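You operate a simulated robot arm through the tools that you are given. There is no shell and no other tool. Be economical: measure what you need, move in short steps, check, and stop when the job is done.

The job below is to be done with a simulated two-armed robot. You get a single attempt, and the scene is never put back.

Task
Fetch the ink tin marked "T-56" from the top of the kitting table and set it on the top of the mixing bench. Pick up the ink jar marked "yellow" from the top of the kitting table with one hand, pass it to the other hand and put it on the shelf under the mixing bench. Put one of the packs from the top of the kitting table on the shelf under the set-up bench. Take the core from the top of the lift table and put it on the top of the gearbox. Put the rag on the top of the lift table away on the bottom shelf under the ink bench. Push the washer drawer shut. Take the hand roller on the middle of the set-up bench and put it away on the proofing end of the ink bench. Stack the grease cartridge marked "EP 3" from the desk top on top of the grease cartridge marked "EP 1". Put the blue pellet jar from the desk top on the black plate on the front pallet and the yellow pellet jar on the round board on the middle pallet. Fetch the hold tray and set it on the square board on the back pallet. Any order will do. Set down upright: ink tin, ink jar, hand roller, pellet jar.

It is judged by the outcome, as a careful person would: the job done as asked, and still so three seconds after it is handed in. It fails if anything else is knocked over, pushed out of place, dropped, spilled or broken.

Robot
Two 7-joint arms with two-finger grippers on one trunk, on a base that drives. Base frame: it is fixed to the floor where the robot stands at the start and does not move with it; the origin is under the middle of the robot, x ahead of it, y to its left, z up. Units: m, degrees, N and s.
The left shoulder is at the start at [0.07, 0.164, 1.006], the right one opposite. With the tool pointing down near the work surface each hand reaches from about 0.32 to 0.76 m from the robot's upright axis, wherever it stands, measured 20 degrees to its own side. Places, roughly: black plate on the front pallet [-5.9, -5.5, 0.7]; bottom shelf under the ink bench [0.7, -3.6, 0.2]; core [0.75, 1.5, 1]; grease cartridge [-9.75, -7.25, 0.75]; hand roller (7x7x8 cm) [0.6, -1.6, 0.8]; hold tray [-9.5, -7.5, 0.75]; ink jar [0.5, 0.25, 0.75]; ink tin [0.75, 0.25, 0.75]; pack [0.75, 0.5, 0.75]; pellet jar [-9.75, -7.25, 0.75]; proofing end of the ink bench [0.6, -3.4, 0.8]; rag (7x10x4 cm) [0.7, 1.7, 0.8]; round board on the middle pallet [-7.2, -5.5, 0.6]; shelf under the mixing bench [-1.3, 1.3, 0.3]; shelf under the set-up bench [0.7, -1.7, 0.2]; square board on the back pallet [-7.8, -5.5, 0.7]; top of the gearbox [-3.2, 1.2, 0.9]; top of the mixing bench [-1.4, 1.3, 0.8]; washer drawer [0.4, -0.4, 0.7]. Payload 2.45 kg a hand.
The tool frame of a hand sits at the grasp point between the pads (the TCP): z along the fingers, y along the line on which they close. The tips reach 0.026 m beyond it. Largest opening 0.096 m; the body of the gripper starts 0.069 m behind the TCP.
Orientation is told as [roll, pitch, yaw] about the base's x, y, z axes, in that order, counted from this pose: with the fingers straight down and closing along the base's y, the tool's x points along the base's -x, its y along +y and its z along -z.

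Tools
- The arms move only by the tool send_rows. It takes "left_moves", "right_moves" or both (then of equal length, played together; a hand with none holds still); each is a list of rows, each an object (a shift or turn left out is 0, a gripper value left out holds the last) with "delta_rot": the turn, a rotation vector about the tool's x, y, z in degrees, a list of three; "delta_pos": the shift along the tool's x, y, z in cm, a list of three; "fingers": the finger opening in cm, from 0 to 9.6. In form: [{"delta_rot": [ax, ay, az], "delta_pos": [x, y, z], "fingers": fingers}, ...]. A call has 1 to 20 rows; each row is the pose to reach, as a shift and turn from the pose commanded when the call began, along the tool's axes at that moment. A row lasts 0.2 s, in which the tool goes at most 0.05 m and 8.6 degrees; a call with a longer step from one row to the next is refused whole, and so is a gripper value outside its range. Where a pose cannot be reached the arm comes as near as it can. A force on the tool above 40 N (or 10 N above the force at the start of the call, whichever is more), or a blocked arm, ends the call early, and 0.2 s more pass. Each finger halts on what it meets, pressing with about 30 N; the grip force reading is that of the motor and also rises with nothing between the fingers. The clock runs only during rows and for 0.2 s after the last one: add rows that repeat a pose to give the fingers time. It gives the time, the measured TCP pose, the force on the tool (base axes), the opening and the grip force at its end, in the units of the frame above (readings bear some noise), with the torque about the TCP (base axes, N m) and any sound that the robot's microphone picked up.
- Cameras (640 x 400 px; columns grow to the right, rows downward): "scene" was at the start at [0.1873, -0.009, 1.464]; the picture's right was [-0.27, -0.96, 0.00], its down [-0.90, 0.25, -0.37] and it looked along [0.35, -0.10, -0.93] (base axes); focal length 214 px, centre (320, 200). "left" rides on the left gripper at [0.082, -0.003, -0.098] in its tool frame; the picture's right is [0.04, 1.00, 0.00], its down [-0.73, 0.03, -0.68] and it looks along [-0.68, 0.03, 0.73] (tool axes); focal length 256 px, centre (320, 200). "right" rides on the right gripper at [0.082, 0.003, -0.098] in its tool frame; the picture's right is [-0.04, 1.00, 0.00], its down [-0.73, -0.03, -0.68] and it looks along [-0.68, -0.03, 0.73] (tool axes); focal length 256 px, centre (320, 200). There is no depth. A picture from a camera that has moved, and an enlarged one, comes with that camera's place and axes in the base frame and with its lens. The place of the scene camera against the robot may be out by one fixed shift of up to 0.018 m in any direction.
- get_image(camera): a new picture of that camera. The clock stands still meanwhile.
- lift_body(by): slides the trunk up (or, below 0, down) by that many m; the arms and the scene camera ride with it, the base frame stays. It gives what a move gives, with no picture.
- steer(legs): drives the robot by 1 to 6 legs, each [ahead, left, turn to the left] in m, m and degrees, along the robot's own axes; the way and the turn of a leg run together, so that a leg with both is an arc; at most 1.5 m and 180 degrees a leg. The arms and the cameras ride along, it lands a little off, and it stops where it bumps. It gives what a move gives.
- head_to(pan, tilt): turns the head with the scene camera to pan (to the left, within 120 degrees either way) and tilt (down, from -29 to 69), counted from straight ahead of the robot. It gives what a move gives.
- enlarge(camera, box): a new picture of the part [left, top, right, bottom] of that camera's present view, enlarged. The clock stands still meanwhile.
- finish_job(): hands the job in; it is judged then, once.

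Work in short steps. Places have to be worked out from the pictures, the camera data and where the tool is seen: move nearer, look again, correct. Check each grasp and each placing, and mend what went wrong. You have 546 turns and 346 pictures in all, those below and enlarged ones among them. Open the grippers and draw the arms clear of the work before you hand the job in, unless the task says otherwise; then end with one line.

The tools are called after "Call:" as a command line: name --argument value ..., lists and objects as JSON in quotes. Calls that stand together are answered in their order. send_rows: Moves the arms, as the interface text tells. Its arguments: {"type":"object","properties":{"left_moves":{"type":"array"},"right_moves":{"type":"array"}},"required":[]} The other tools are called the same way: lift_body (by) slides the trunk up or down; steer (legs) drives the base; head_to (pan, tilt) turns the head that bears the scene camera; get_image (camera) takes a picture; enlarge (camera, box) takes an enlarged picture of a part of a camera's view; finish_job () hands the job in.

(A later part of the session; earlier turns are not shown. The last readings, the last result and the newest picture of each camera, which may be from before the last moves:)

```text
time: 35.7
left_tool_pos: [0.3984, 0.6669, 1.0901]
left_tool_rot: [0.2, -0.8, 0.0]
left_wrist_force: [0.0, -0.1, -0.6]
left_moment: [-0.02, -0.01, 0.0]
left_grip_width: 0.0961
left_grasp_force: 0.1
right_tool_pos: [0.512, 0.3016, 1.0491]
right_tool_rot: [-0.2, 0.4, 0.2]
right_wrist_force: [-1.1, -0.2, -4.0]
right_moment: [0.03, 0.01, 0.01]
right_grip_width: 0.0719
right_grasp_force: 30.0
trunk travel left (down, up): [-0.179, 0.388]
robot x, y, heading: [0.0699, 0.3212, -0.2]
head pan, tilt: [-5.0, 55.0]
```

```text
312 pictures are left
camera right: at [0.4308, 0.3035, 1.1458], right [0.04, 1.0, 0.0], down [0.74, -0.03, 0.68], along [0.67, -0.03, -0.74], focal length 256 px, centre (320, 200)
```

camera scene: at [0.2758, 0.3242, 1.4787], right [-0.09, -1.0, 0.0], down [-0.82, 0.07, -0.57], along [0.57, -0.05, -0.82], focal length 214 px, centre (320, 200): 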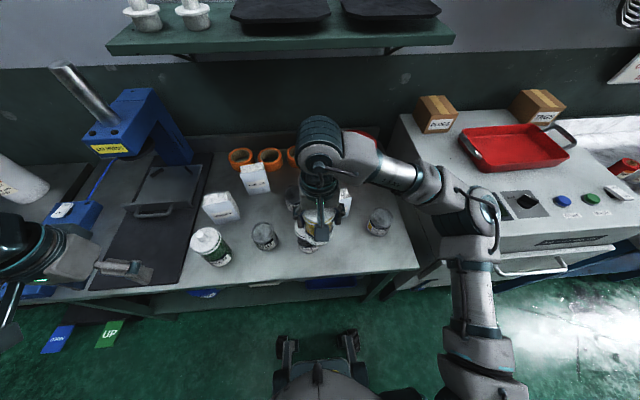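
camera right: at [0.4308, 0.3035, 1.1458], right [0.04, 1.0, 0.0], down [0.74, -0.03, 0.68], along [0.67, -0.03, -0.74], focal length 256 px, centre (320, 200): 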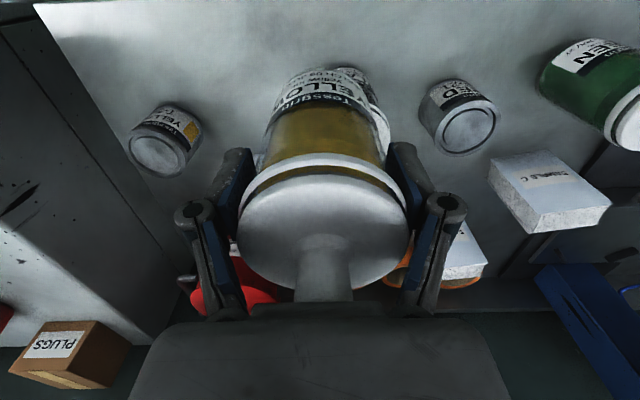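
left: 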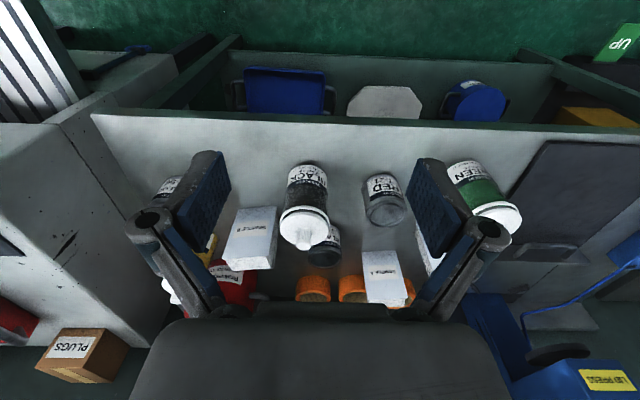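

Jar is held firmly. I raise the trunk 10 cm for room, then turn the left hand to point to the right (20° down) beside the jar.

Call:
lift_body --by 0.1

Call:
send_rows --left_moves '[{"delta_pos": [-0.8, -1.0, 0.3], "delta_rot": [3.9, -3.9, 5.54]}, {"delta_pos": [-1.6, -2.0, 0.6], "delta_rot": [7.8, -7.8, 11.1]}, {"delta_pos": [-2.4, -3.0, 0.9], "delta_rot": [11.7, -11.7, 16.6]}, {"delta_pos": [-3.2, -4.0, 1.2], "delta_rot": [15.5, -15.5, 22.2]}, {"delta_pos": [-4.0, -5.0, 1.5], "delta_rot": [19.4, -19.4, 27.7]}, {"delta_pos": [-4.8, -6.0, 1.8], "delta_rot": [23.3, -23.3, 33.3]}, {"delta_pos": [-5.6, -7.0, 2.1], "delta_rot": [27.2, -27.2, 38.8]}, {"delta_pos": [-6.4, -8.0, 2.4], "delta_rot": [31.1, -31.1, 44.3]}, {"delta_pos": [-7.2, -9.0, 2.7], "delta_rot": [35.0, -35.0, 49.9]}, {"delta_pos": [-8.0, -10.0, 3.0], "delta_rot": [38.9, -38.9, 55.4]}, {"delta_pos": [-8.8, -11.0, 3.3], "delta_rot": [42.7, -42.7, 61.0]}, {"delta_pos": [-9.6, -12.0, 3.6], "delta_rot": [46.6, -46.6, 66.5]}, {"delta_pos": [-10.4, -13.0, 3.9], "delta_rot": [50.5, -50.5, 72.1]}, {"delta_pos": [-11.2, -14.0, 4.2], "delta_rot": [54.4, -54.4, 77.6]}, {"delta_pos": [-11.2, -14.0, 4.2], "delta_rot": [54.4, -54.4, 77.6]}]'

Call:
head_to --pan 0 --tilt 60

Call:
get_image --camera "scene"

Call:
get_image --camera "left"

```text
time: 37.1
left_tool_pos: [0.4005, 0.6673, 1.189]
left_tool_rot: [0.1, -0.7, 0.0]
left_wrist_force: [0.5, -0.2, -0.5]
left_moment: [0.02, 0.02, -0.01]
left_grip_width: 0.096
left_grasp_force: 0.1
right_tool_pos: [0.513, 0.3007, 1.1457]
right_tool_rot: [0.0, 0.3, 0.2]
right_wrist_force: [-0.2, 0.3, -5.1]
right_moment: [-0.01, 0.05, 0.01]
right_grip_width: 0.0712
right_grasp_force: 30.0
trunk travel left (down, up): [-0.279, 0.288]
robot x, y, heading: [0.072, 0.3262, -0.2]
head pan, tilt: [-5.0, 55.0]
```

```text
time: 40.3
left_tool_pos: [0.5098, 0.5268, 1.1478]
left_tool_rot: [2.8, -70.0, -92.6]
left_wrist_force: [-0.2, 0.3, 0.0]
left_moment: [0.03, -0.03, 0.0]
left_grip_width: 0.0961
left_grasp_force: 0.1
right_tool_pos: [0.5115, 0.2997, 1.1475]
right_tool_rot: [-0.1, 0.2, 0.2]
right_wrist_force: [-0.9, -0.3, -4.4]
right_moment: [-0.01, 0.02, 0.02]
right_grip_width: 0.0721
right_grasp_force: 30.0
trunk travel left (down, up): [-0.279, 0.288]
robot x, y, heading: [0.0679, 0.3264, -0.1]
head pan, tilt: [-5.0, 55.0]
```

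```text
time: 40.9
left_tool_pos: [0.5106, 0.5269, 1.1462]
left_tool_rot: [2.5, -70.0, -92.3]
left_wrist_force: [0.1, 0.0, -0.1]
left_moment: [0.03, 0.04, 0.0]
left_grip_width: 0.0959
left_grasp_force: 0.0
right_tool_pos: [0.512, 0.3007, 1.1484]
right_tool_rot: [-0.1, 0.3, 0.2]
right_wrist_force: [0.3, -0.1, -4.6]
right_moment: [-0.03, 0.03, -0.02]
right_grip_width: 0.0715
right_grasp_force: 30.2
trunk travel left (down, up): [-0.279, 0.288]
robot x, y, heading: [0.0681, 0.3229, -0.0]
head pan, tilt: [0.0, 60.0]
```

```text
311 pictures are left
camera scene: at [0.1904, 0.3298, 1.5791], right [0.0, -1.0, 0.0], down [-0.87, 0.0, -0.5], along [0.5, 0.0, -0.87], focal length 214 px, centre (320, 200)
```

scene: 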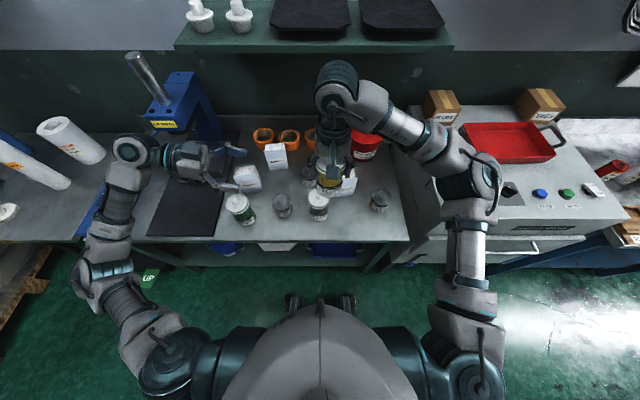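

```text
310 pictures are left
camera left: at [0.5084, 0.6475, 1.1052], right [1.0, 0.01, -0.02], down [0.02, 0.39, 0.92], along [0.02, -0.92, 0.39], focal length 256 px, centre (320, 200)
```

left: 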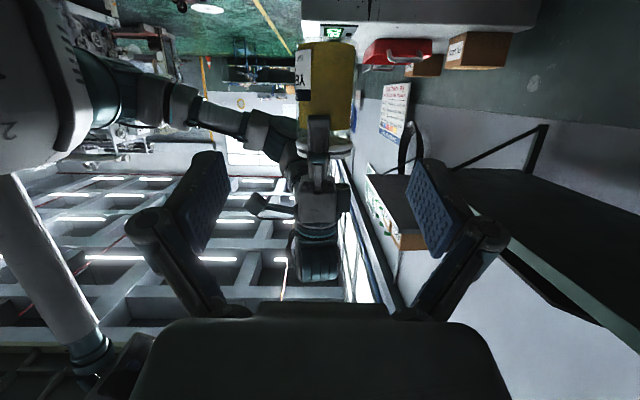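

The left camera shows the jar upright straight ahead, body z 1.057–1.15. I advance 15 cm along the fingers and check.

Call:
send_rows --left_moves '[{"delta_pos": [-2.6, 0.1, 2]}, {"delta_pos": [-2.6, 0.1, 6]}, {"delta_pos": [-2.6, 0.1, 10]}, {"delta_pos": [-2.6, 0.1, 13]}, {"delta_pos": [-2.6, 0.1, 13]}]'

Call:
get_image --camera "left"

Call:
enlarge --camera "scene" --box '[220, 100, 420, 225]'

```text
time: 42.1
left_tool_pos: [0.5144, 0.3958, 1.132]
left_tool_rot: [2.4, -70.1, -92.3]
left_wrist_force: [0.2, -0.9, -0.3]
left_moment: [-0.01, 0.0, -0.01]
left_grip_width: 0.096
left_grasp_force: 0.0
right_tool_pos: [0.5127, 0.2998, 1.1493]
right_tool_rot: [-0.1, 0.3, 0.2]
right_wrist_force: [-0.2, 0.5, -4.4]
right_moment: [-0.01, 0.04, -0.02]
right_grip_width: 0.0715
right_grasp_force: 29.9
trunk travel left (down, up): [-0.279, 0.288]
robot x, y, heading: [0.0712, 0.3263, 0.1]
head pan, tilt: [0.0, 60.0]
```

```text
309 pictures are left
camera left: at [0.5113, 0.5172, 1.0897], right [1.0, 0.01, -0.02], down [0.02, 0.39, 0.92], along [0.02, -0.92, 0.39], focal length 256 px, centre (320, 200)
```

left: 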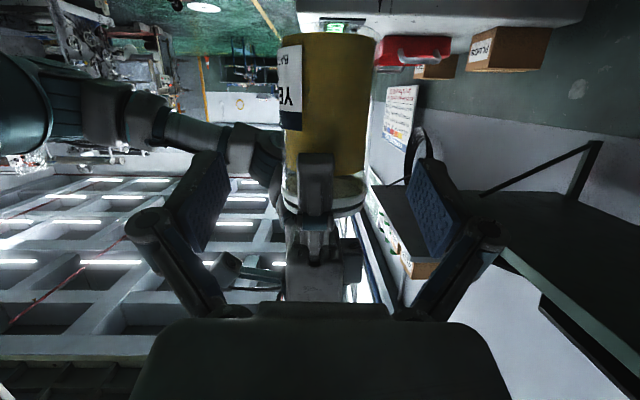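

```text
3.20 times, centred on (320, 162) of scene
camera zoom: at [0.1906, 0.3285, 1.579], right [0.0, -1.0, 0.0], down [-0.87, 0.0, -0.5], along [0.5, 0.0, -0.87], focal length 686 px, centre (320, 320)
```

zoom: 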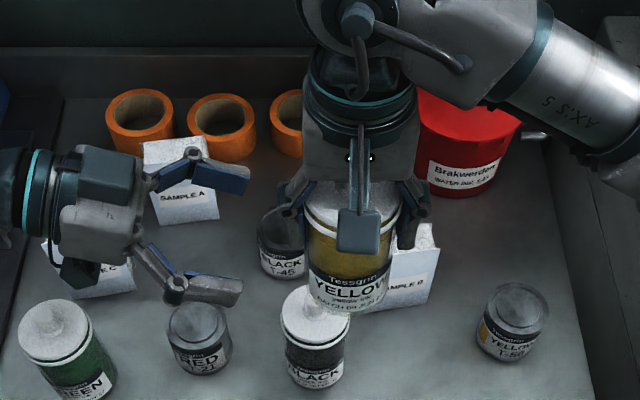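

Aligned within 4 mm. I advance the remaining 10 cm and then close the left fingers on the jar body.

Call:
send_rows --left_moves '[{"delta_pos": [0.5, 0.3, 2.5]}, {"delta_pos": [0.5, 0.3, 5]}, {"delta_pos": [0.5, 0.3, 7.5]}, {"delta_pos": [0.5, 0.3, 9.8]}, {"delta_pos": [0.5, 0.3, 9.8]}]'

Call:
get_image --camera "left"

Call:
enlarge --camera "scene" --box '[220, 100, 420, 225]'

```text
time: 43.3
left_tool_pos: [0.5177, 0.3046, 1.0903]
left_tool_rot: [2.5, -69.9, -92.3]
left_wrist_force: [-0.2, 0.5, -0.8]
left_moment: [-0.04, 0.0, -0.01]
left_grip_width: 0.096
left_grasp_force: 0.1
right_tool_pos: [0.5119, 0.3001, 1.1463]
right_tool_rot: [0.1, 0.2, 0.1]
right_wrist_force: [-0.6, -0.4, -4.0]
right_moment: [-0.02, 0.02, 0.03]
right_grip_width: 0.0716
right_grasp_force: 30.1
trunk travel left (down, up): [-0.279, 0.288]
robot x, y, heading: [0.0706, 0.3247, -0.1]
head pan, tilt: [0.0, 60.0]
```

```text
307 pictures are left
camera left: at [0.5147, 0.4252, 1.0491], right [1.0, 0.01, -0.02], down [0.02, 0.39, 0.92], along [0.02, -0.92, 0.39], focal length 256 px, centre (320, 200)
```

left: 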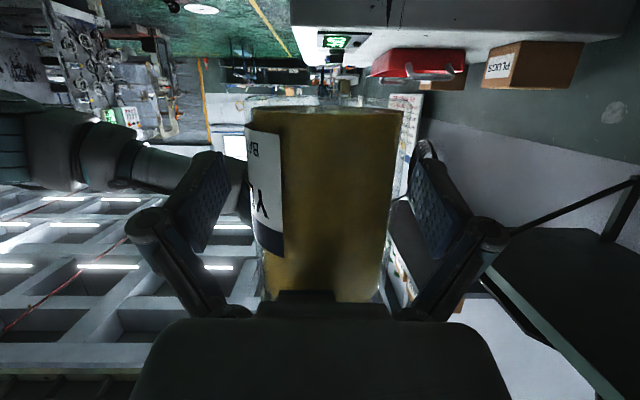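

```text
3.20 times, centred on (320, 162) of scene
camera zoom: at [0.1908, 0.3274, 1.579], right [0.0, -1.0, 0.0], down [-0.87, 0.0, -0.5], along [0.5, 0.0, -0.87], focal length 686 px, centre (320, 320)
```

zoom: 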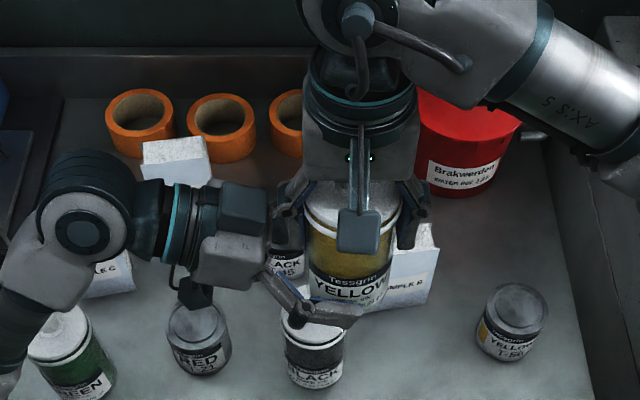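

The jar sits between the left fingers, centred. Close the left hand.

Call:
send_rows --left_moves '[{"fingers": 5}, {}, {}, {}]'

Call:
get_image --camera "left"

```text
time: 44.3
left_tool_pos: [0.5199, 0.3069, 1.0923]
left_tool_rot: [2.5, -70.1, -92.0]
left_wrist_force: [27.2, 12.2, 3.8]
left_moment: [-0.45, 0.76, 0.3]
left_grip_width: 0.0724
left_grasp_force: 29.7
right_tool_pos: [0.5114, 0.2993, 1.1471]
right_tool_rot: [-0.2, 0.4, 0.3]
right_wrist_force: [-27.4, -11.5, -8.0]
right_moment: [-0.31, 0.82, -0.23]
right_grip_width: 0.0714
right_grasp_force: 30.3
trunk travel left (down, up): [-0.279, 0.288]
robot x, y, heading: [0.0699, 0.322, -0.1]
head pan, tilt: [0.0, 60.0]
```

```text
305 pictures are left
camera left: at [0.516, 0.4266, 1.0492], right [1.0, 0.02, -0.02], down [0.01, 0.39, 0.92], along [0.03, -0.92, 0.39], focal length 256 px, centre (320, 200)
```

left: 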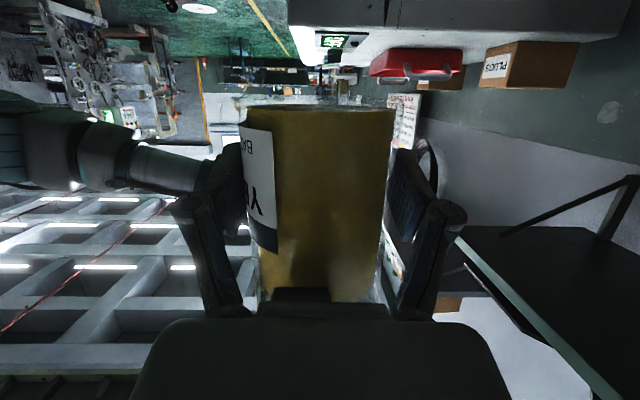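

Both hands hold it; 27 N of squeeze between them. I relieve it by 3 mm, then open the right hand.

Call:
send_rows --left_moves '[{"delta_pos": [0, 0.3, -0.1]}, {"delta_pos": [0, 0.3, -0.1]}]'

Call:
send_rows --right_moves '[{"fingers": 9.6}, {}, {"delta_pos": [0, 0, -2]}, {"delta_pos": [0, 0, -6]}, {"delta_pos": [0, 0, -10]}, {"delta_pos": [0, 0, -14]}]'

Call:
get_image --camera "left"

Call:
get_image --camera "scene"

```text
time: 44.9
left_tool_pos: [0.5188, 0.305, 1.0911]
left_tool_rot: [2.4, -70.0, -92.3]
left_wrist_force: [17.2, 10.3, 1.6]
left_moment: [-0.07, 0.18, 0.29]
left_grip_width: 0.0726
left_grasp_force: 29.8
right_tool_pos: [0.5116, 0.2981, 1.148]
right_tool_rot: [-0.1, 0.3, 0.3]
right_wrist_force: [-17.7, -9.1, -5.7]
right_moment: [-0.55, 0.85, -0.26]
right_grip_width: 0.0718
right_grasp_force: 29.7
trunk travel left (down, up): [-0.279, 0.288]
robot x, y, heading: [0.0691, 0.3229, -0.2]
head pan, tilt: [0.0, 60.0]
```

```text
time: 46.3
left_tool_pos: [0.5177, 0.307, 1.0931]
left_tool_rot: [2.7, -70.1, -92.6]
left_wrist_force: [-0.6, -1.5, -0.9]
left_moment: [0.02, -0.02, 0.01]
left_grip_width: 0.0721
left_grasp_force: 29.5
right_tool_pos: [0.5123, 0.2995, 1.2855]
right_tool_rot: [-0.1, 0.2, 0.3]
right_wrist_force: [0.2, 0.3, -0.5]
right_moment: [-0.01, -0.03, 0.0]
right_grip_width: 0.0961
right_grasp_force: 0.2
trunk travel left (down, up): [-0.279, 0.288]
robot x, y, heading: [0.0729, 0.3272, 0.0]
head pan, tilt: [0.0, 60.0]
```

```text
304 pictures are left
camera left: at [0.516, 0.4274, 1.0503], right [1.0, 0.01, -0.02], down [0.01, 0.39, 0.92], along [0.02, -0.92, 0.39], focal length 256 px, centre (320, 200)
```

left: 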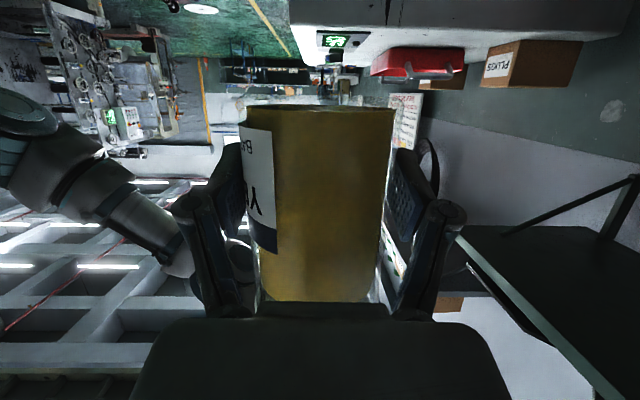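

```text
303 pictures are left
camera scene: at [0.1884, 0.3287, 1.5793], right [0.0, -1.0, 0.0], down [-0.87, 0.0, -0.5], along [0.5, 0.0, -0.87], focal length 214 px, centre (320, 200)
```

scene: 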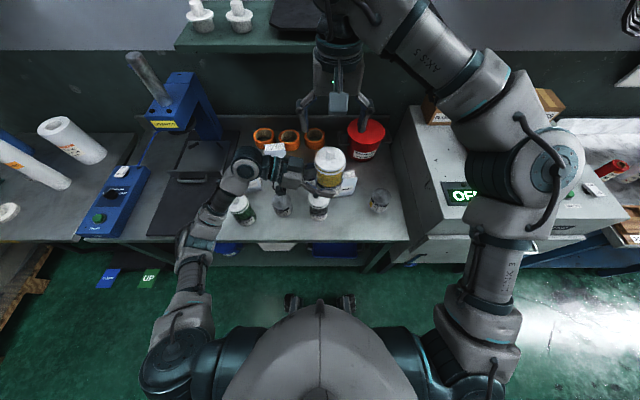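

Handover complete: left holds the jar alone. I draw the left hand back and move the right hand toward over the tin, then lower the trunk again.

Call:
send_rows --left_moves '[{"delta_pos": [-0.1, -2, -3]}, {"delta_pos": [-0.2, -4, -6]}, {"delta_pos": [-0.3, -6, -9]}, {"delta_pos": [-0.4, -8, -12]}, {"delta_pos": [-0.5, -10, -16]}, {"delta_pos": [-0.5, -10, -16.2]}]' --right_moves '[{"delta_pos": [-1.3, -3.5, 1]}, {"delta_pos": [-2.7, -7, 2]}, {"delta_pos": [-4, -10.5, 4]}, {"delta_pos": [-5.4, -14, 6]}, {"delta_pos": [-6.7, -17.5, 8]}, {"delta_pos": [-8.2, -21, 10]}]'

Call:
lift_body --by -0.1

Call:
get_image --camera "right"

Call:
get_image --camera "scene"

```text
time: 47.7
left_tool_pos: [0.4208, 0.4563, 1.15]
left_tool_rot: [2.0, -69.9, -91.9]
left_wrist_force: [0.5, 0.5, -4.6]
left_moment: [0.02, 0.01, 0.0]
left_grip_width: 0.0723
left_grasp_force: 30.2
right_tool_pos: [0.5941, 0.0888, 1.1844]
right_tool_rot: [0.0, 0.5, 0.4]
right_wrist_force: [0.7, -0.5, 0.1]
right_moment: [-0.01, 0.01, -0.01]
right_grip_width: 0.0957
right_grasp_force: 0.0
trunk travel left (down, up): [-0.279, 0.288]
robot x, y, heading: [0.0726, 0.3242, 0.2]
head pan, tilt: [0.0, 60.0]
```

```text
time: 49.0
left_tool_pos: [0.4173, 0.4568, 1.0511]
left_tool_rot: [2.9, -69.9, -92.6]
left_wrist_force: [1.0, -0.3, -4.0]
left_moment: [0.04, 0.01, 0.02]
left_grip_width: 0.0723
left_grasp_force: 29.9
right_tool_pos: [0.5937, 0.0881, 1.0892]
right_tool_rot: [0.0, 0.1, 0.2]
right_wrist_force: [-0.8, 0.2, 0.5]
right_moment: [0.01, -0.03, -0.02]
right_grip_width: 0.096
right_grasp_force: 0.1
trunk travel left (down, up): [-0.179, 0.388]
robot x, y, heading: [0.0742, 0.3233, 0.1]
head pan, tilt: [0.0, 60.0]
```

```text
302 pictures are left
camera right: at [0.5123, 0.0917, 1.1862], right [0.04, 1.0, 0.0], down [0.74, -0.03, 0.68], along [0.68, -0.03, -0.74], focal length 256 px, centre (320, 200)
```

right: 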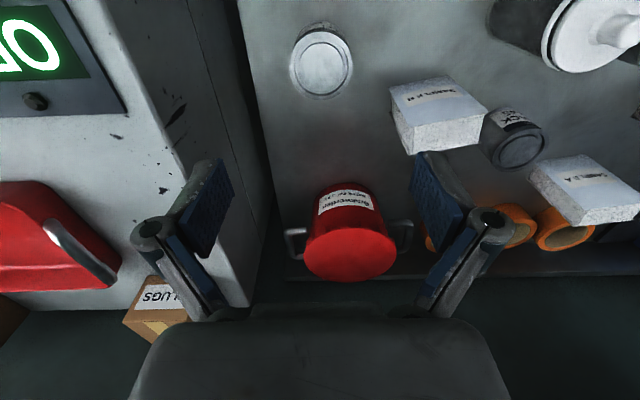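

```text
301 pictures are left
camera scene: at [0.2697, 0.3272, 1.4731], right [0.0, -1.0, 0.0], down [-0.87, 0.0, -0.5], along [0.5, 0.0, -0.87], focal length 214 px, centre (320, 200)
```

scene: 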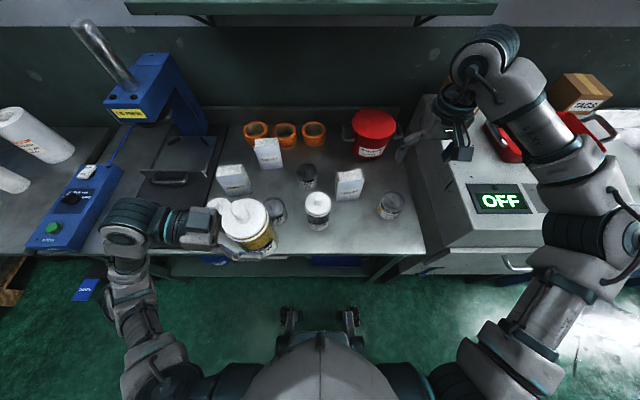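

Tin lid measured at (0.598,0.0885). Descend straight to z≈0.845 and grip.

Call:
send_rows --right_moves '[{"delta_pos": [-0.4, 0, 4]}, {"delta_pos": [-0.4, 0, 8]}, {"delta_pos": [-0.4, 0, 12]}, {"delta_pos": [-0.4, 0, 16]}, {"delta_pos": [-0.4, 0, 20]}, {"delta_pos": [-0.4, 0, 22]}, {"delta_pos": [-0.4, 0, 24.3]}, {"delta_pos": [-0.4, 0, 24.3], "fingers": 5}, {"delta_pos": [-0.4, 0, 24.3]}, {"delta_pos": [-0.4, 0, 24.3]}, {"delta_pos": [-0.4, 0, 24.3]}]'

Call:
get_image --camera "right"

```text
time: 51.5
left_tool_pos: [0.4173, 0.457, 1.0498]
left_tool_rot: [2.5, -69.8, -92.4]
left_wrist_force: [-0.5, -0.1, -4.8]
left_moment: [0.03, 0.01, -0.01]
left_grip_width: 0.0723
left_grasp_force: 30.3
right_tool_pos: [0.5955, 0.0912, 0.8465]
right_tool_rot: [0.0, 0.1, 0.2]
right_wrist_force: [7.0, -3.0, 19.3]
right_moment: [-0.12, -0.27, -0.08]
right_grip_width: 0.0718
right_grasp_force: 29.7
trunk travel left (down, up): [-0.179, 0.388]
robot x, y, heading: [0.0721, 0.3238, -0.0]
head pan, tilt: [0.0, 60.0]
```

```text
300 pictures are left
camera right: at [0.5147, 0.094, 0.9441], right [0.04, 1.0, 0.0], down [0.73, -0.03, 0.68], along [0.68, -0.03, -0.73], focal length 256 px, centre (320, 200)
```

right: 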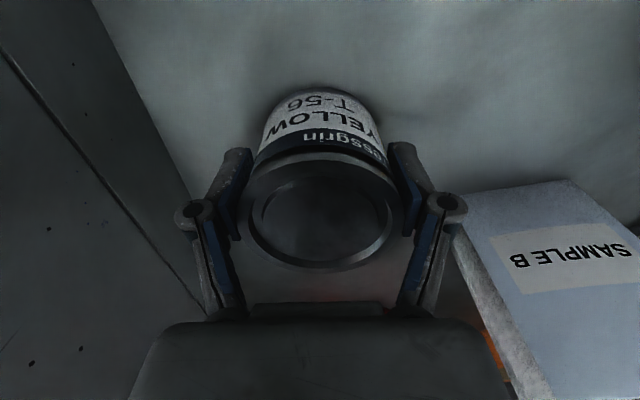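

Gripped "T-56". I lift it and bring it in, then back off and turn toward the mixing bench.

Call:
send_rows --right_moves '[{"delta_pos": [0, 0, -2]}, {"delta_pos": [0, 0, -6]}, {"delta_pos": [0, 0, -10]}, {"delta_pos": [0, 0, -14]}, {"delta_pos": [3, 0, -17]}, {"delta_pos": [6, 0, -19]}, {"delta_pos": [9, 0, -20]}, {"delta_pos": [12, 0, -20]}, {"delta_pos": [12, 0, -20]}]'

Call:
steer --legs '[[-0.4, 0, 0], [0, 0, 90], [0.8, 0, 0], [0, 0, 90]]'

Call:
head_to --pan 0 --tilt 45

Call:
get_image --camera "scene"

```text
time: 53.5
left_tool_pos: [0.4196, 0.4565, 1.0493]
left_tool_rot: [2.2, -69.9, -92.1]
left_wrist_force: [-0.1, -0.6, -4.9]
left_moment: [0.05, -0.02, 0.0]
left_grip_width: 0.0721
left_grasp_force: 30.2
right_tool_pos: [0.4797, 0.0907, 1.0411]
right_tool_rot: [0.0, 0.4, 0.3]
right_wrist_force: [-0.5, -0.2, -2.5]
right_moment: [-0.01, 0.01, -0.03]
right_grip_width: 0.0711
right_grasp_force: 29.8
trunk travel left (down, up): [-0.179, 0.388]
robot x, y, heading: [0.0666, 0.325, 0.1]
head pan, tilt: [0.0, 60.0]
```

```text
time: 67.7
left_tool_pos: [-0.7024, 0.9998, 1.0493]
left_tool_rot: [2.4, -69.9, 89.9]
left_wrist_force: [-0.6, 0.7, -5.1]
left_moment: [-0.04, -0.01, -0.03]
left_grip_width: 0.0719
left_grasp_force: 29.7
right_tool_pos: [-0.7768, 1.3648, 1.0416]
right_tool_rot: [0.1, 0.3, -177.8]
right_wrist_force: [-0.2, 0.1, -2.5]
right_moment: [0.01, -0.05, -0.04]
right_grip_width: 0.0712
right_grasp_force: 29.8
trunk travel left (down, up): [-0.179, 0.388]
robot x, y, heading: [-0.3567, 1.145, -177.7]
head pan, tilt: [0.0, 60.0]
```

```text
time: 68.5
left_tool_pos: [-0.6974, 0.9996, 1.0504]
left_tool_rot: [3.0, -69.9, 89.4]
left_wrist_force: [0.5, -0.1, -4.3]
left_moment: [-0.02, -0.03, 0.0]
left_grip_width: 0.0722
left_grasp_force: 29.9
right_tool_pos: [-0.7712, 1.3642, 1.0436]
right_tool_rot: [0.0, 0.0, -177.7]
right_wrist_force: [0.8, 0.6, -3.1]
right_moment: [-0.03, 0.03, 0.01]
right_grip_width: 0.0713
right_grasp_force: 30.4
trunk travel left (down, up): [-0.179, 0.388]
robot x, y, heading: [-0.364, 1.143, -177.8]
head pan, tilt: [0.0, 45.0]
```

```text
299 pictures are left
camera scene: at [-0.5616, 1.1399, 1.492], right [-0.04, 1.0, 0.0], down [0.71, 0.03, -0.7], along [-0.7, -0.03, -0.71], focal length 214 px, centre (320, 200)
```

scene: 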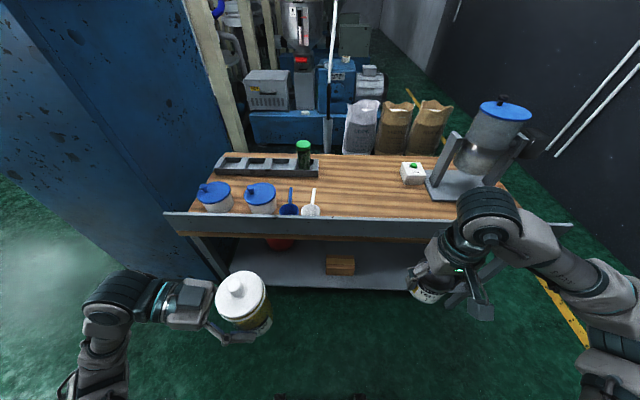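

The bench has a raised front rim (z≈0.82), and free surface around (-1.32,1.32). I close in 0.38 m and straighten, then look from the right wrist.

Call:
steer --legs '[[0.38, 0, -2.2]]'

Call:
get_image --camera "scene"

Call:
get_image --camera "right"

```text
time: 70.9
left_tool_pos: [-1.0797, 1.0027, 1.0545]
left_tool_rot: [4.6, -69.8, 86.0]
left_wrist_force: [-0.3, -0.3, -4.9]
left_moment: [0.01, 0.0, 0.0]
left_grip_width: 0.072
left_grasp_force: 30.1
right_tool_pos: [-1.1413, 1.3695, 1.0483]
right_tool_rot: [0.0, -0.3, -179.6]
right_wrist_force: [0.1, 1.0, -3.6]
right_moment: [0.0, -0.03, 0.0]
right_grip_width: 0.0711
right_grasp_force: 30.0
trunk travel left (down, up): [-0.179, 0.388]
robot x, y, heading: [-0.7435, 1.1416, -179.8]
head pan, tilt: [0.0, 45.0]
```

```text
298 pictures are left
camera scene: at [-0.9292, 1.1395, 1.495], right [0.0, 1.0, 0.0], down [0.7, 0.0, -0.71], along [-0.71, 0.0, -0.7], focal length 214 px, centre (320, 200)
```

scene: 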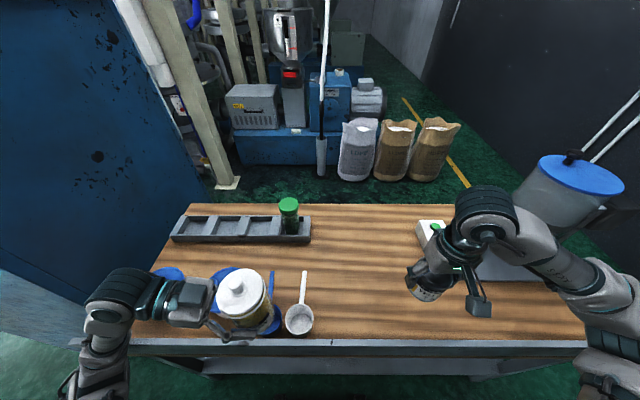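

```text
297 pictures are left
camera right: at [-1.0596, 1.3667, 1.1444], right [-0.03, -1.0, 0.0], down [-0.73, 0.02, 0.68], along [-0.68, 0.02, -0.73], focal length 256 px, centre (320, 200)
```

right: 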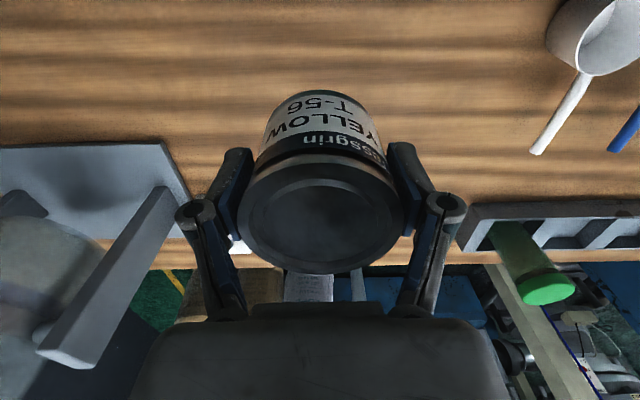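

The spot around (-1.26,1.34) is free. I shift there and descend to z≈0.865, then lower in small steps until contact.

Call:
send_rows --right_moves '[{"delta_pos": [-4, 1, 0]}, {"delta_pos": [-8, 2, 1]}, {"delta_pos": [-12, 3, 3]}, {"delta_pos": [-12, 3, 7]}, {"delta_pos": [-12, 3, 11]}, {"delta_pos": [-12, 3, 14]}, {"delta_pos": [-12, 3, 17]}, {"delta_pos": [-12, 3, 18.3]}, {"delta_pos": [-12, 3, 18.3]}]'

Call:
get_image --camera "right"

Call:
get_image --camera "scene"

```text
time: 72.9
left_tool_pos: [-1.0795, 1.0033, 1.0535]
left_tool_rot: [4.4, -69.7, 86.2]
left_wrist_force: [0.0, 0.4, -4.5]
left_moment: [-0.01, 0.03, 0.01]
left_grip_width: 0.0721
left_grasp_force: 30.2
right_tool_pos: [-1.2634, 1.3406, 0.8641]
right_tool_rot: [0.2, -0.4, -179.5]
right_wrist_force: [-0.1, -1.0, -2.5]
right_moment: [0.03, -0.03, 0.02]
right_grip_width: 0.0713
right_grasp_force: 30.2
trunk travel left (down, up): [-0.179, 0.388]
robot x, y, heading: [-0.7424, 1.1334, -179.5]
head pan, tilt: [0.0, 45.0]
```

```text
296 pictures are left
camera right: at [-1.1811, 1.3373, 0.9598], right [-0.03, -1.0, 0.0], down [-0.73, 0.02, 0.68], along [-0.68, 0.02, -0.73], focal length 256 px, centre (320, 200)
```

right: 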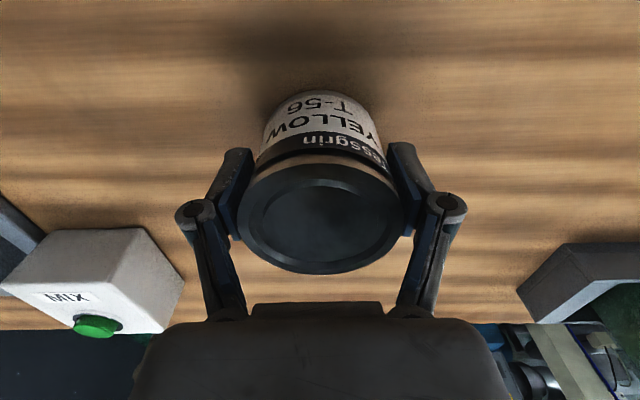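

```text
295 pictures are left
camera scene: at [-0.9302, 1.1403, 1.4947], right [-0.01, 1.0, 0.0], down [0.7, 0.0, -0.71], along [-0.71, 0.0, -0.7], focal length 214 px, centre (320, 200)
```

scene: 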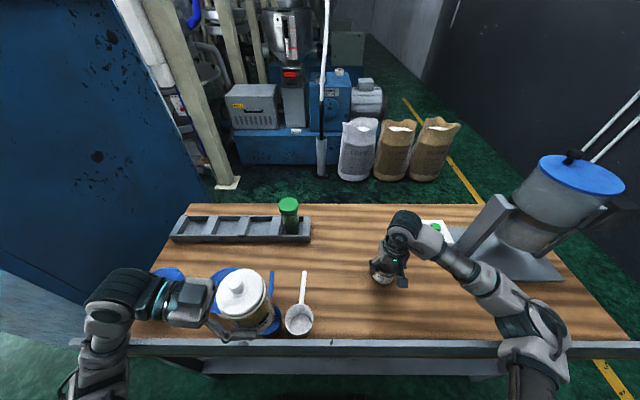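

Not yet touching. I lower in 0.6 cm steps, watching the force.

Call:
send_rows --right_moves '[{"delta_pos": [0, 0, 0.6]}, {"delta_pos": [0, 0, 1.2]}, {"delta_pos": [0, 0, 1.8]}, {"delta_pos": [0, 0, 1.8]}]'

```text
time: 73.9
left_tool_pos: [-1.079, 1.0034, 1.0539]
left_tool_rot: [4.6, -69.7, 86.2]
left_wrist_force: [-1.0, -0.2, -5.0]
left_moment: [-0.02, 0.02, -0.05]
left_grip_width: 0.072
left_grasp_force: 30.5
right_tool_pos: [-1.2636, 1.3411, 0.8474]
right_tool_rot: [0.1, -0.5, -179.5]
right_wrist_force: [1.7, 0.5, 12.2]
right_moment: [0.08, -0.48, 0.01]
right_grip_width: 0.0709
right_grasp_force: 30.1
trunk travel left (down, up): [-0.179, 0.388]
robot x, y, heading: [-0.7437, 1.1395, -179.9]
head pan, tilt: [0.0, 45.0]
```

Contact (12 N upward at z≈0.847). I release and raise the hand.

Call:
send_rows --right_moves '[{"fingers": 9.6}, {}, {}, {"delta_pos": [0, 0, -3]}, {"delta_pos": [0, 0, -7]}, {"delta_pos": [0, 0, -11]}, {"delta_pos": [0, 0, -15]}, {"delta_pos": [2, 0, -19]}, {"delta_pos": [5, 0, -22]}]'

Call:
get_image --camera "right"

Call:
get_image --camera "left"

```text
time: 75.9
left_tool_pos: [-1.0802, 1.0042, 1.0546]
left_tool_rot: [4.5, -69.7, 86.2]
left_wrist_force: [-0.3, -0.2, -4.0]
left_moment: [-0.02, 0.01, -0.01]
left_grip_width: 0.0719
left_grasp_force: 30.0
right_tool_pos: [-1.2118, 1.3401, 1.0685]
right_tool_rot: [0.2, -0.3, -179.6]
right_wrist_force: [0.1, -0.1, -0.7]
right_moment: [-0.03, 0.02, 0.01]
right_grip_width: 0.0961
right_grasp_force: 0.0
trunk travel left (down, up): [-0.179, 0.388]
robot x, y, heading: [-0.7411, 1.1355, -180.0]
head pan, tilt: [0.0, 45.0]
```

```text
294 pictures are left
camera right: at [-1.1295, 1.3374, 1.1659], right [-0.03, -1.0, 0.0], down [-0.73, 0.02, 0.68], along [-0.68, 0.02, -0.73], focal length 256 px, centre (320, 200)
```

right: 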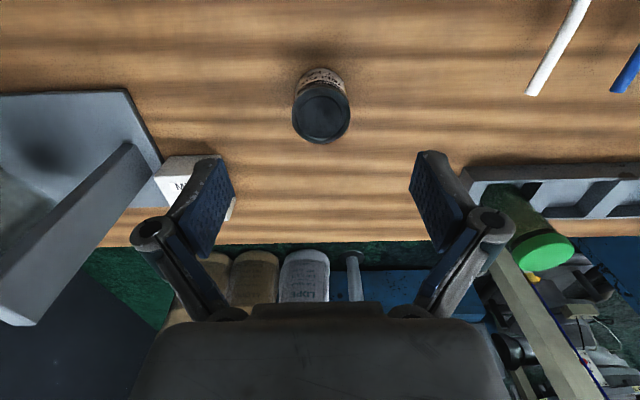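

```text
293 pictures are left
camera left: at [-1.0771, 0.8835, 1.0128], right [-1.0, -0.02, -0.01], down [0.0, -0.38, 0.92], along [-0.02, 0.92, 0.38], focal length 256 px, centre (320, 200)
```

left: 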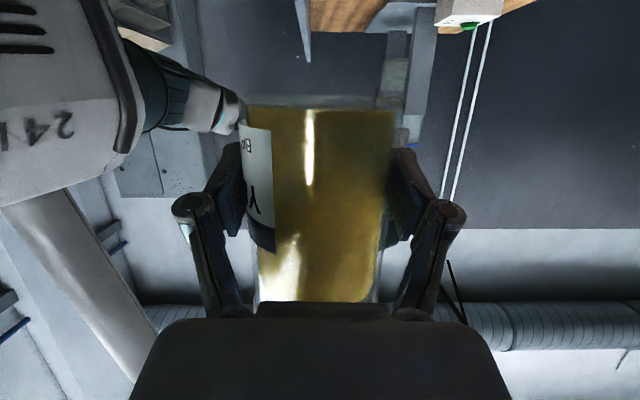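

The tin stands on the bench. I back off 0.55 m to look at the shelf underneath.

Call:
steer --legs '[[-0.55, 0, 0]]'

Call:
head_to --pan 0 --tilt 42

Call:
lift_body --by -0.15

Call:
get_image --camera "scene"

```text
time: 79.0
left_tool_pos: [-0.5468, 1.0044, 1.0516]
left_tool_rot: [3.1, -70.0, 87.6]
left_wrist_force: [0.4, -0.1, -4.6]
left_moment: [-0.03, 0.01, 0.01]
left_grip_width: 0.0721
left_grasp_force: 30.2
right_tool_pos: [-0.681, 1.3395, 1.0661]
right_tool_rot: [0.0, 0.1, -179.2]
right_wrist_force: [0.3, -0.4, 0.1]
right_moment: [0.05, 0.05, 0.0]
right_grip_width: 0.096
right_grasp_force: 0.0
trunk travel left (down, up): [-0.179, 0.388]
robot x, y, heading: [-0.2027, 1.1402, -179.6]
head pan, tilt: [0.0, 45.0]
```

```text
time: 79.7
left_tool_pos: [-0.5438, 1.0041, 1.0529]
left_tool_rot: [3.9, -69.9, 87.0]
left_wrist_force: [0.6, -0.1, -4.4]
left_moment: [-0.05, -0.03, -0.03]
left_grip_width: 0.0723
left_grasp_force: 29.9
right_tool_pos: [-0.6777, 1.3394, 1.0685]
right_tool_rot: [0.1, -0.1, -179.1]
right_wrist_force: [-0.1, 0.3, -0.2]
right_moment: [0.01, 0.0, 0.01]
right_grip_width: 0.096
right_grasp_force: 0.1
trunk travel left (down, up): [-0.179, 0.388]
robot x, y, heading: [-0.2042, 1.1396, -179.8]
head pan, tilt: [0.0, 42.0]
```

```text
time: 81.4
left_tool_pos: [-0.5429, 1.0039, 0.9046]
left_tool_rot: [4.2, -69.9, 86.7]
left_wrist_force: [0.2, 1.0, -4.2]
left_moment: [-0.04, 0.04, 0.02]
left_grip_width: 0.072
left_grasp_force: 30.1
right_tool_pos: [-0.6756, 1.3403, 0.9198]
right_tool_rot: [-0.2, -0.3, -179.2]
right_wrist_force: [-0.6, 0.5, -0.1]
right_moment: [0.02, 0.02, 0.0]
right_grip_width: 0.0958
right_grasp_force: 0.1
trunk travel left (down, up): [-0.029, 0.538]
robot x, y, heading: [-0.2028, 1.1405, -179.5]
head pan, tilt: [0.0, 42.0]
```

```text
292 pictures are left
camera scene: at [-0.5874, 1.1389, 1.305], right [-0.01, 1.0, 0.0], down [0.67, 0.01, -0.74], along [-0.74, -0.01, -0.67], focal length 214 px, centre (320, 200)
```

scene: 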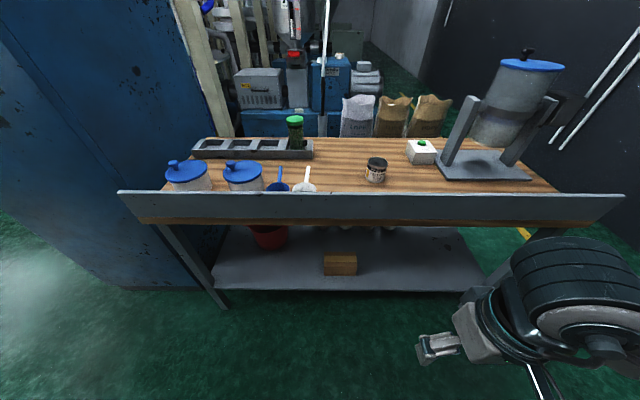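

Shelf front edge is near x≈-1.08, z≈0.26, with free space left of the wooden box at about (-1.18,0.97). I turn the left hand (jar upright) to point forward, still clear of the bench.

Call:
send_rows --left_moves '[{"delta_rot": [-7.7, 0, -2.8], "delta_pos": [0, 0.8, -0.3]}, {"delta_rot": [-15.4, 0, -5.6], "delta_pos": [0, 1.6, -0.6]}, {"delta_rot": [-23.1, 0, -8.4], "delta_pos": [0, 2.4, -1]}, {"delta_rot": [-30.8, 0, -11.2], "delta_pos": [0, 3.2, -1.4]}, {"delta_rot": [-38.5, 0, -14], "delta_pos": [0, 4, -1.8]}, {"delta_rot": [-46.1, 0, -16.8], "delta_pos": [0, 4.8, -2.2]}, {"delta_rot": [-53.8, 0, -19.6], "delta_pos": [0, 5.6, -2.6]}, {"delta_rot": [-61.5, 0, -22.4], "delta_pos": [0, 6.4, -3]}, {"delta_rot": [-69.2, 0, -25.2], "delta_pos": [0, 7.2, -3.4]}, {"delta_rot": [-76.9, 0, -28], "delta_pos": [0, 8, -3.8]}, {"delta_rot": [-84.6, 0, -30.8], "delta_pos": [0, 9, -4]}, {"delta_rot": [-84.6, 0, -30.8], "delta_pos": [0, 9, -4]}]'

Call:
get_image --camera "scene"

Call:
get_image --camera "left"

```text
time: 84.0
left_tool_pos: [-0.6744, 0.9976, 0.9768]
left_tool_rot: [0.6, -71.1, -179.6]
left_wrist_force: [-0.1, -0.6, -4.2]
left_moment: [-0.01, -0.01, -0.01]
left_grip_width: 0.0721
left_grasp_force: 29.9
left hand out of reach, approached as far as the arm can: row 1, 2, 3, 4, 5, 6, 7, 8, 9, 10, 11, 12
right_tool_pos: [-0.678, 1.3412, 0.9166]
right_tool_rot: [-0.1, 0.0, -179.2]
right_wrist_force: [-0.3, -0.5, -0.5]
right_moment: [0.01, -0.03, -0.01]
right_grip_width: 0.0958
right_grasp_force: 0.1
trunk travel left (down, up): [-0.029, 0.538]
robot x, y, heading: [-0.2055, 1.1416, -179.6]
head pan, tilt: [0.0, 42.0]
```

```text
291 pictures are left
camera scene: at [-0.5895, 1.1401, 1.304], right [-0.01, 1.0, 0.0], down [0.67, 0.01, -0.74], along [-0.74, -0.01, -0.67], focal length 214 px, centre (320, 200)
```

scene: 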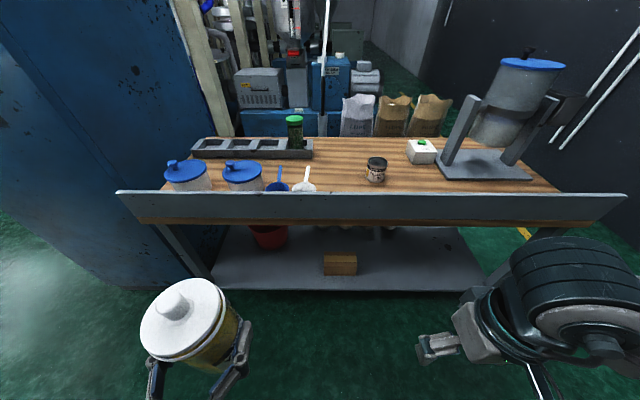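

```text
290 pictures are left
camera left: at [-0.5549, 1.0025, 0.933], right [0.03, -1.0, -0.03], down [0.41, -0.02, 0.91], along [-0.91, -0.04, 0.41], focal length 256 px, centre (320, 200)
```

left: 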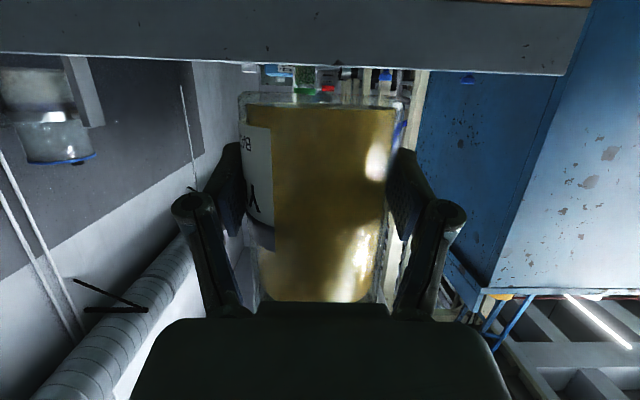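

Jar upright, hand pointing forward. Now lower it to z≈0.34 while tilting to ~34°, well in front of the bench.

Call:
send_rows --left_moves '[{"delta_pos": [4.3, 0, 1.5], "delta_rot": [0, 1, 0]}, {"delta_pos": [8.6, 0, 3], "delta_rot": [0, 2, 0]}, {"delta_pos": [12.9, 0, 4.5], "delta_rot": [0, 3, 0]}, {"delta_pos": [17.2, 0, 6], "delta_rot": [0, 4, 0]}, {"delta_pos": [21.5, 0, 7.5], "delta_rot": [0, 5, 0]}, {"delta_pos": [25.8, 0, 9], "delta_rot": [0, 6, 0]}, {"delta_pos": [30.1, 0, 10.5], "delta_rot": [0, 7, 0]}, {"delta_pos": [34.4, 0, 12], "delta_rot": [0, 8, 0]}, {"delta_pos": [38.7, 0, 13.5], "delta_rot": [0, 9, 0]}, {"delta_pos": [43, 0, 15], "delta_rot": [0, 10, 0]}, {"delta_pos": [47.3, 0, 16.5], "delta_rot": [0, 11, 0]}, {"delta_pos": [51.6, 0, 18], "delta_rot": [0, 12, 0]}, {"delta_pos": [55.9, 0, 19.5], "delta_rot": [0, 13, 0]}, {"delta_pos": [60.2, 0, 21], "delta_rot": [0, 14, 0]}, {"delta_pos": [60.2, 0, 21], "delta_rot": [0, 14, 0]}]'

Call:
get_image --camera "scene"

Call:
get_image --camera "left"

```text
time: 87.2
left_tool_pos: [-0.6799, 0.9874, 0.3389]
left_tool_rot: [0.4, -57.3, -179.5]
left_wrist_force: [-0.2, 0.1, -4.5]
left_moment: [-0.02, -0.06, 0.02]
left_grip_width: 0.072
left_grasp_force: 30.1
left hand out of reach, approached as far as the arm can: row 1, 2, 3, 4, 5, 6, 7, 8
right_tool_pos: [-0.6774, 1.3409, 0.9184]
right_tool_rot: [-0.1, 0.0, -179.1]
right_wrist_force: [0.0, 0.2, -0.3]
right_moment: [0.0, -0.04, -0.02]
right_grip_width: 0.0961
right_grasp_force: 0.0
trunk travel left (down, up): [-0.029, 0.538]
robot x, y, heading: [-0.203, 1.1403, -179.3]
head pan, tilt: [0.0, 42.0]
```

```text
289 pictures are left
camera scene: at [-0.5878, 1.1401, 1.3047], right [-0.01, 1.0, 0.0], down [0.67, 0.01, -0.74], along [-0.74, -0.01, -0.67], focal length 214 px, centre (320, 200)
```

scene: 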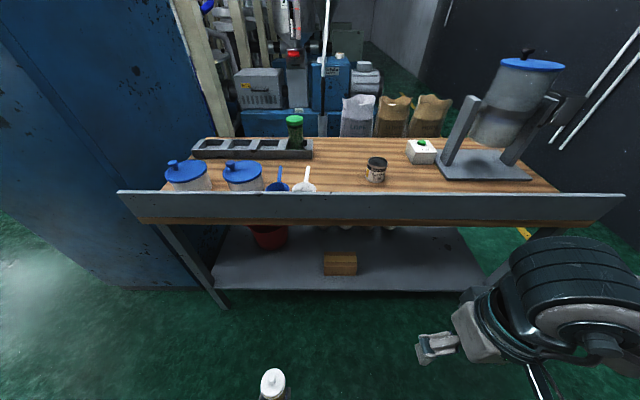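

```text
288 pictures are left
camera left: at [-0.5526, 0.9935, 0.3245], right [0.04, -1.0, -0.03], down [0.18, -0.02, 0.98], along [-0.98, -0.04, 0.17], focal length 256 px, centre (320, 200)
```

left: 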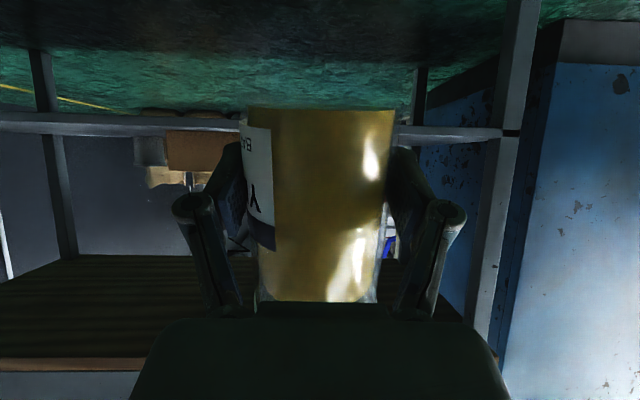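

Shelf top measures ≈0.28 and the jar's bottom is ≈0.30. I raise the jar 2 cm, lift the right hand well clear of the bench top, then drive in 0.35 m and check.

Call:
send_rows --left_moves '[{"delta_pos": [-0.8, 0, -0.5]}, {"delta_pos": [-1.7, 0, -1.1]}, {"delta_pos": [-1.7, 0, -1.1]}, {"delta_pos": [-1.7, 0, -1.1]}, {"delta_pos": [-1.7, 0, -1.1]}]' --right_moves '[{"delta_pos": [2, 0, -4]}, {"delta_pos": [4, 0, -8]}, {"delta_pos": [6, 0, -12]}, {"delta_pos": [8, 0, -16]}, {"delta_pos": [10, 0, -20]}]'

Call:
steer --legs '[[0.33, 0, 0]]'

Call:
get_image --camera "left"

Call:
get_image --camera "scene"

```text
time: 88.4
left_tool_pos: [-0.6793, 0.9906, 0.3619]
left_tool_rot: [0.1, -57.3, -179.3]
left_wrist_force: [-0.5, 0.2, -4.7]
left_moment: [-0.01, -0.07, 0.01]
left_grip_width: 0.072
left_grasp_force: 29.8
right_tool_pos: [-0.5847, 1.2912, 1.0233]
right_tool_rot: [0.2, -0.3, -179.2]
right_wrist_force: [-0.3, -0.2, 0.1]
right_moment: [-0.01, 0.03, -0.03]
right_grip_width: 0.0958
right_grasp_force: 0.1
right hand out of reach, approached as far as the arm can: row 3, 4, 5
trunk travel left (down, up): [-0.029, 0.538]
robot x, y, heading: [-0.204, 1.1412, -179.2]
head pan, tilt: [0.0, 42.0]
```

```text
time: 90.6
left_tool_pos: [-1.0077, 0.9819, 0.3605]
left_tool_rot: [0.3, -57.1, -179.2]
left_wrist_force: [-0.6, -0.3, -5.2]
left_moment: [0.02, -0.07, -0.02]
left_grip_width: 0.0716
left_grasp_force: 30.0
right_tool_pos: [-0.9158, 1.2846, 1.0242]
right_tool_rot: [0.2, -0.1, -178.9]
right_wrist_force: [-0.2, 0.2, -0.1]
right_moment: [0.01, 0.01, -0.02]
right_grip_width: 0.0961
right_grasp_force: 0.0
trunk travel left (down, up): [-0.029, 0.538]
robot x, y, heading: [-0.5367, 1.1372, -179.2]
head pan, tilt: [0.0, 42.0]
```

```text
287 pictures are left
camera left: at [-0.8816, 0.989, 0.3459], right [0.04, -1.0, -0.03], down [0.17, -0.02, 0.98], along [-0.98, -0.05, 0.17], focal length 256 px, centre (320, 200)
```

left: 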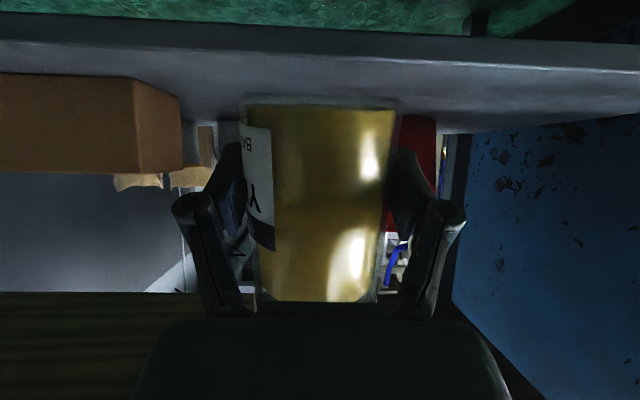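

```text
286 pictures are left
camera scene: at [-0.9185, 1.133, 1.3044], right [-0.02, 1.0, 0.0], down [0.67, 0.01, -0.74], along [-0.74, -0.01, -0.67], focal length 214 px, centre (320, 200)
```

scene: 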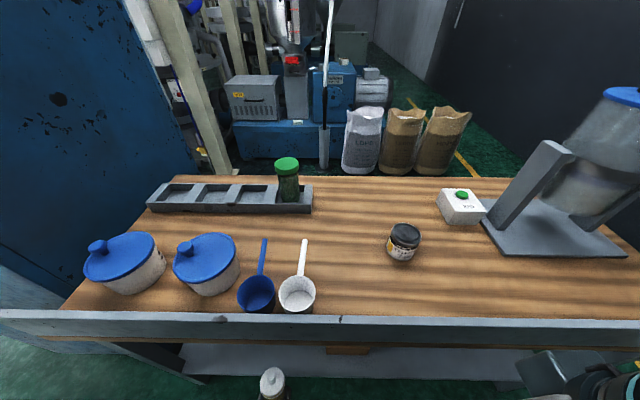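

The jar clears the shelf edge (shelf top ≈0.27, jar bottom ≈0.32). Drive a further 0.17 m in.

Call:
steer --legs '[[0.18, 0, 0]]'

Call:
get_image --camera "left"

```text
time: 92.1
left_tool_pos: [-1.1869, 0.9769, 0.3629]
left_tool_rot: [0.4, -57.5, -178.8]
left_wrist_force: [0.7, -0.2, -3.7]
left_moment: [0.01, -0.02, 0.01]
left_grip_width: 0.0717
left_grasp_force: 30.3
right_tool_pos: [-1.0937, 1.2795, 1.0243]
right_tool_rot: [0.2, -0.4, -178.5]
right_wrist_force: [-0.9, 0.0, -1.0]
right_moment: [0.03, -0.01, -0.05]
right_grip_width: 0.0959
right_grasp_force: 0.0
trunk travel left (down, up): [-0.029, 0.538]
robot x, y, heading: [-0.7147, 1.1325, -178.2]
head pan, tilt: [0.0, 42.0]
```

```text
285 pictures are left
camera left: at [-1.0595, 0.9834, 0.3474], right [0.05, -1.0, -0.03], down [0.18, -0.02, 0.98], along [-0.98, -0.05, 0.18], focal length 256 px, centre (320, 200)
```

left: 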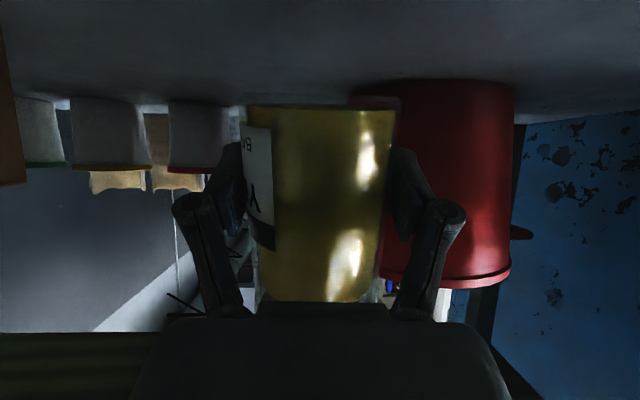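

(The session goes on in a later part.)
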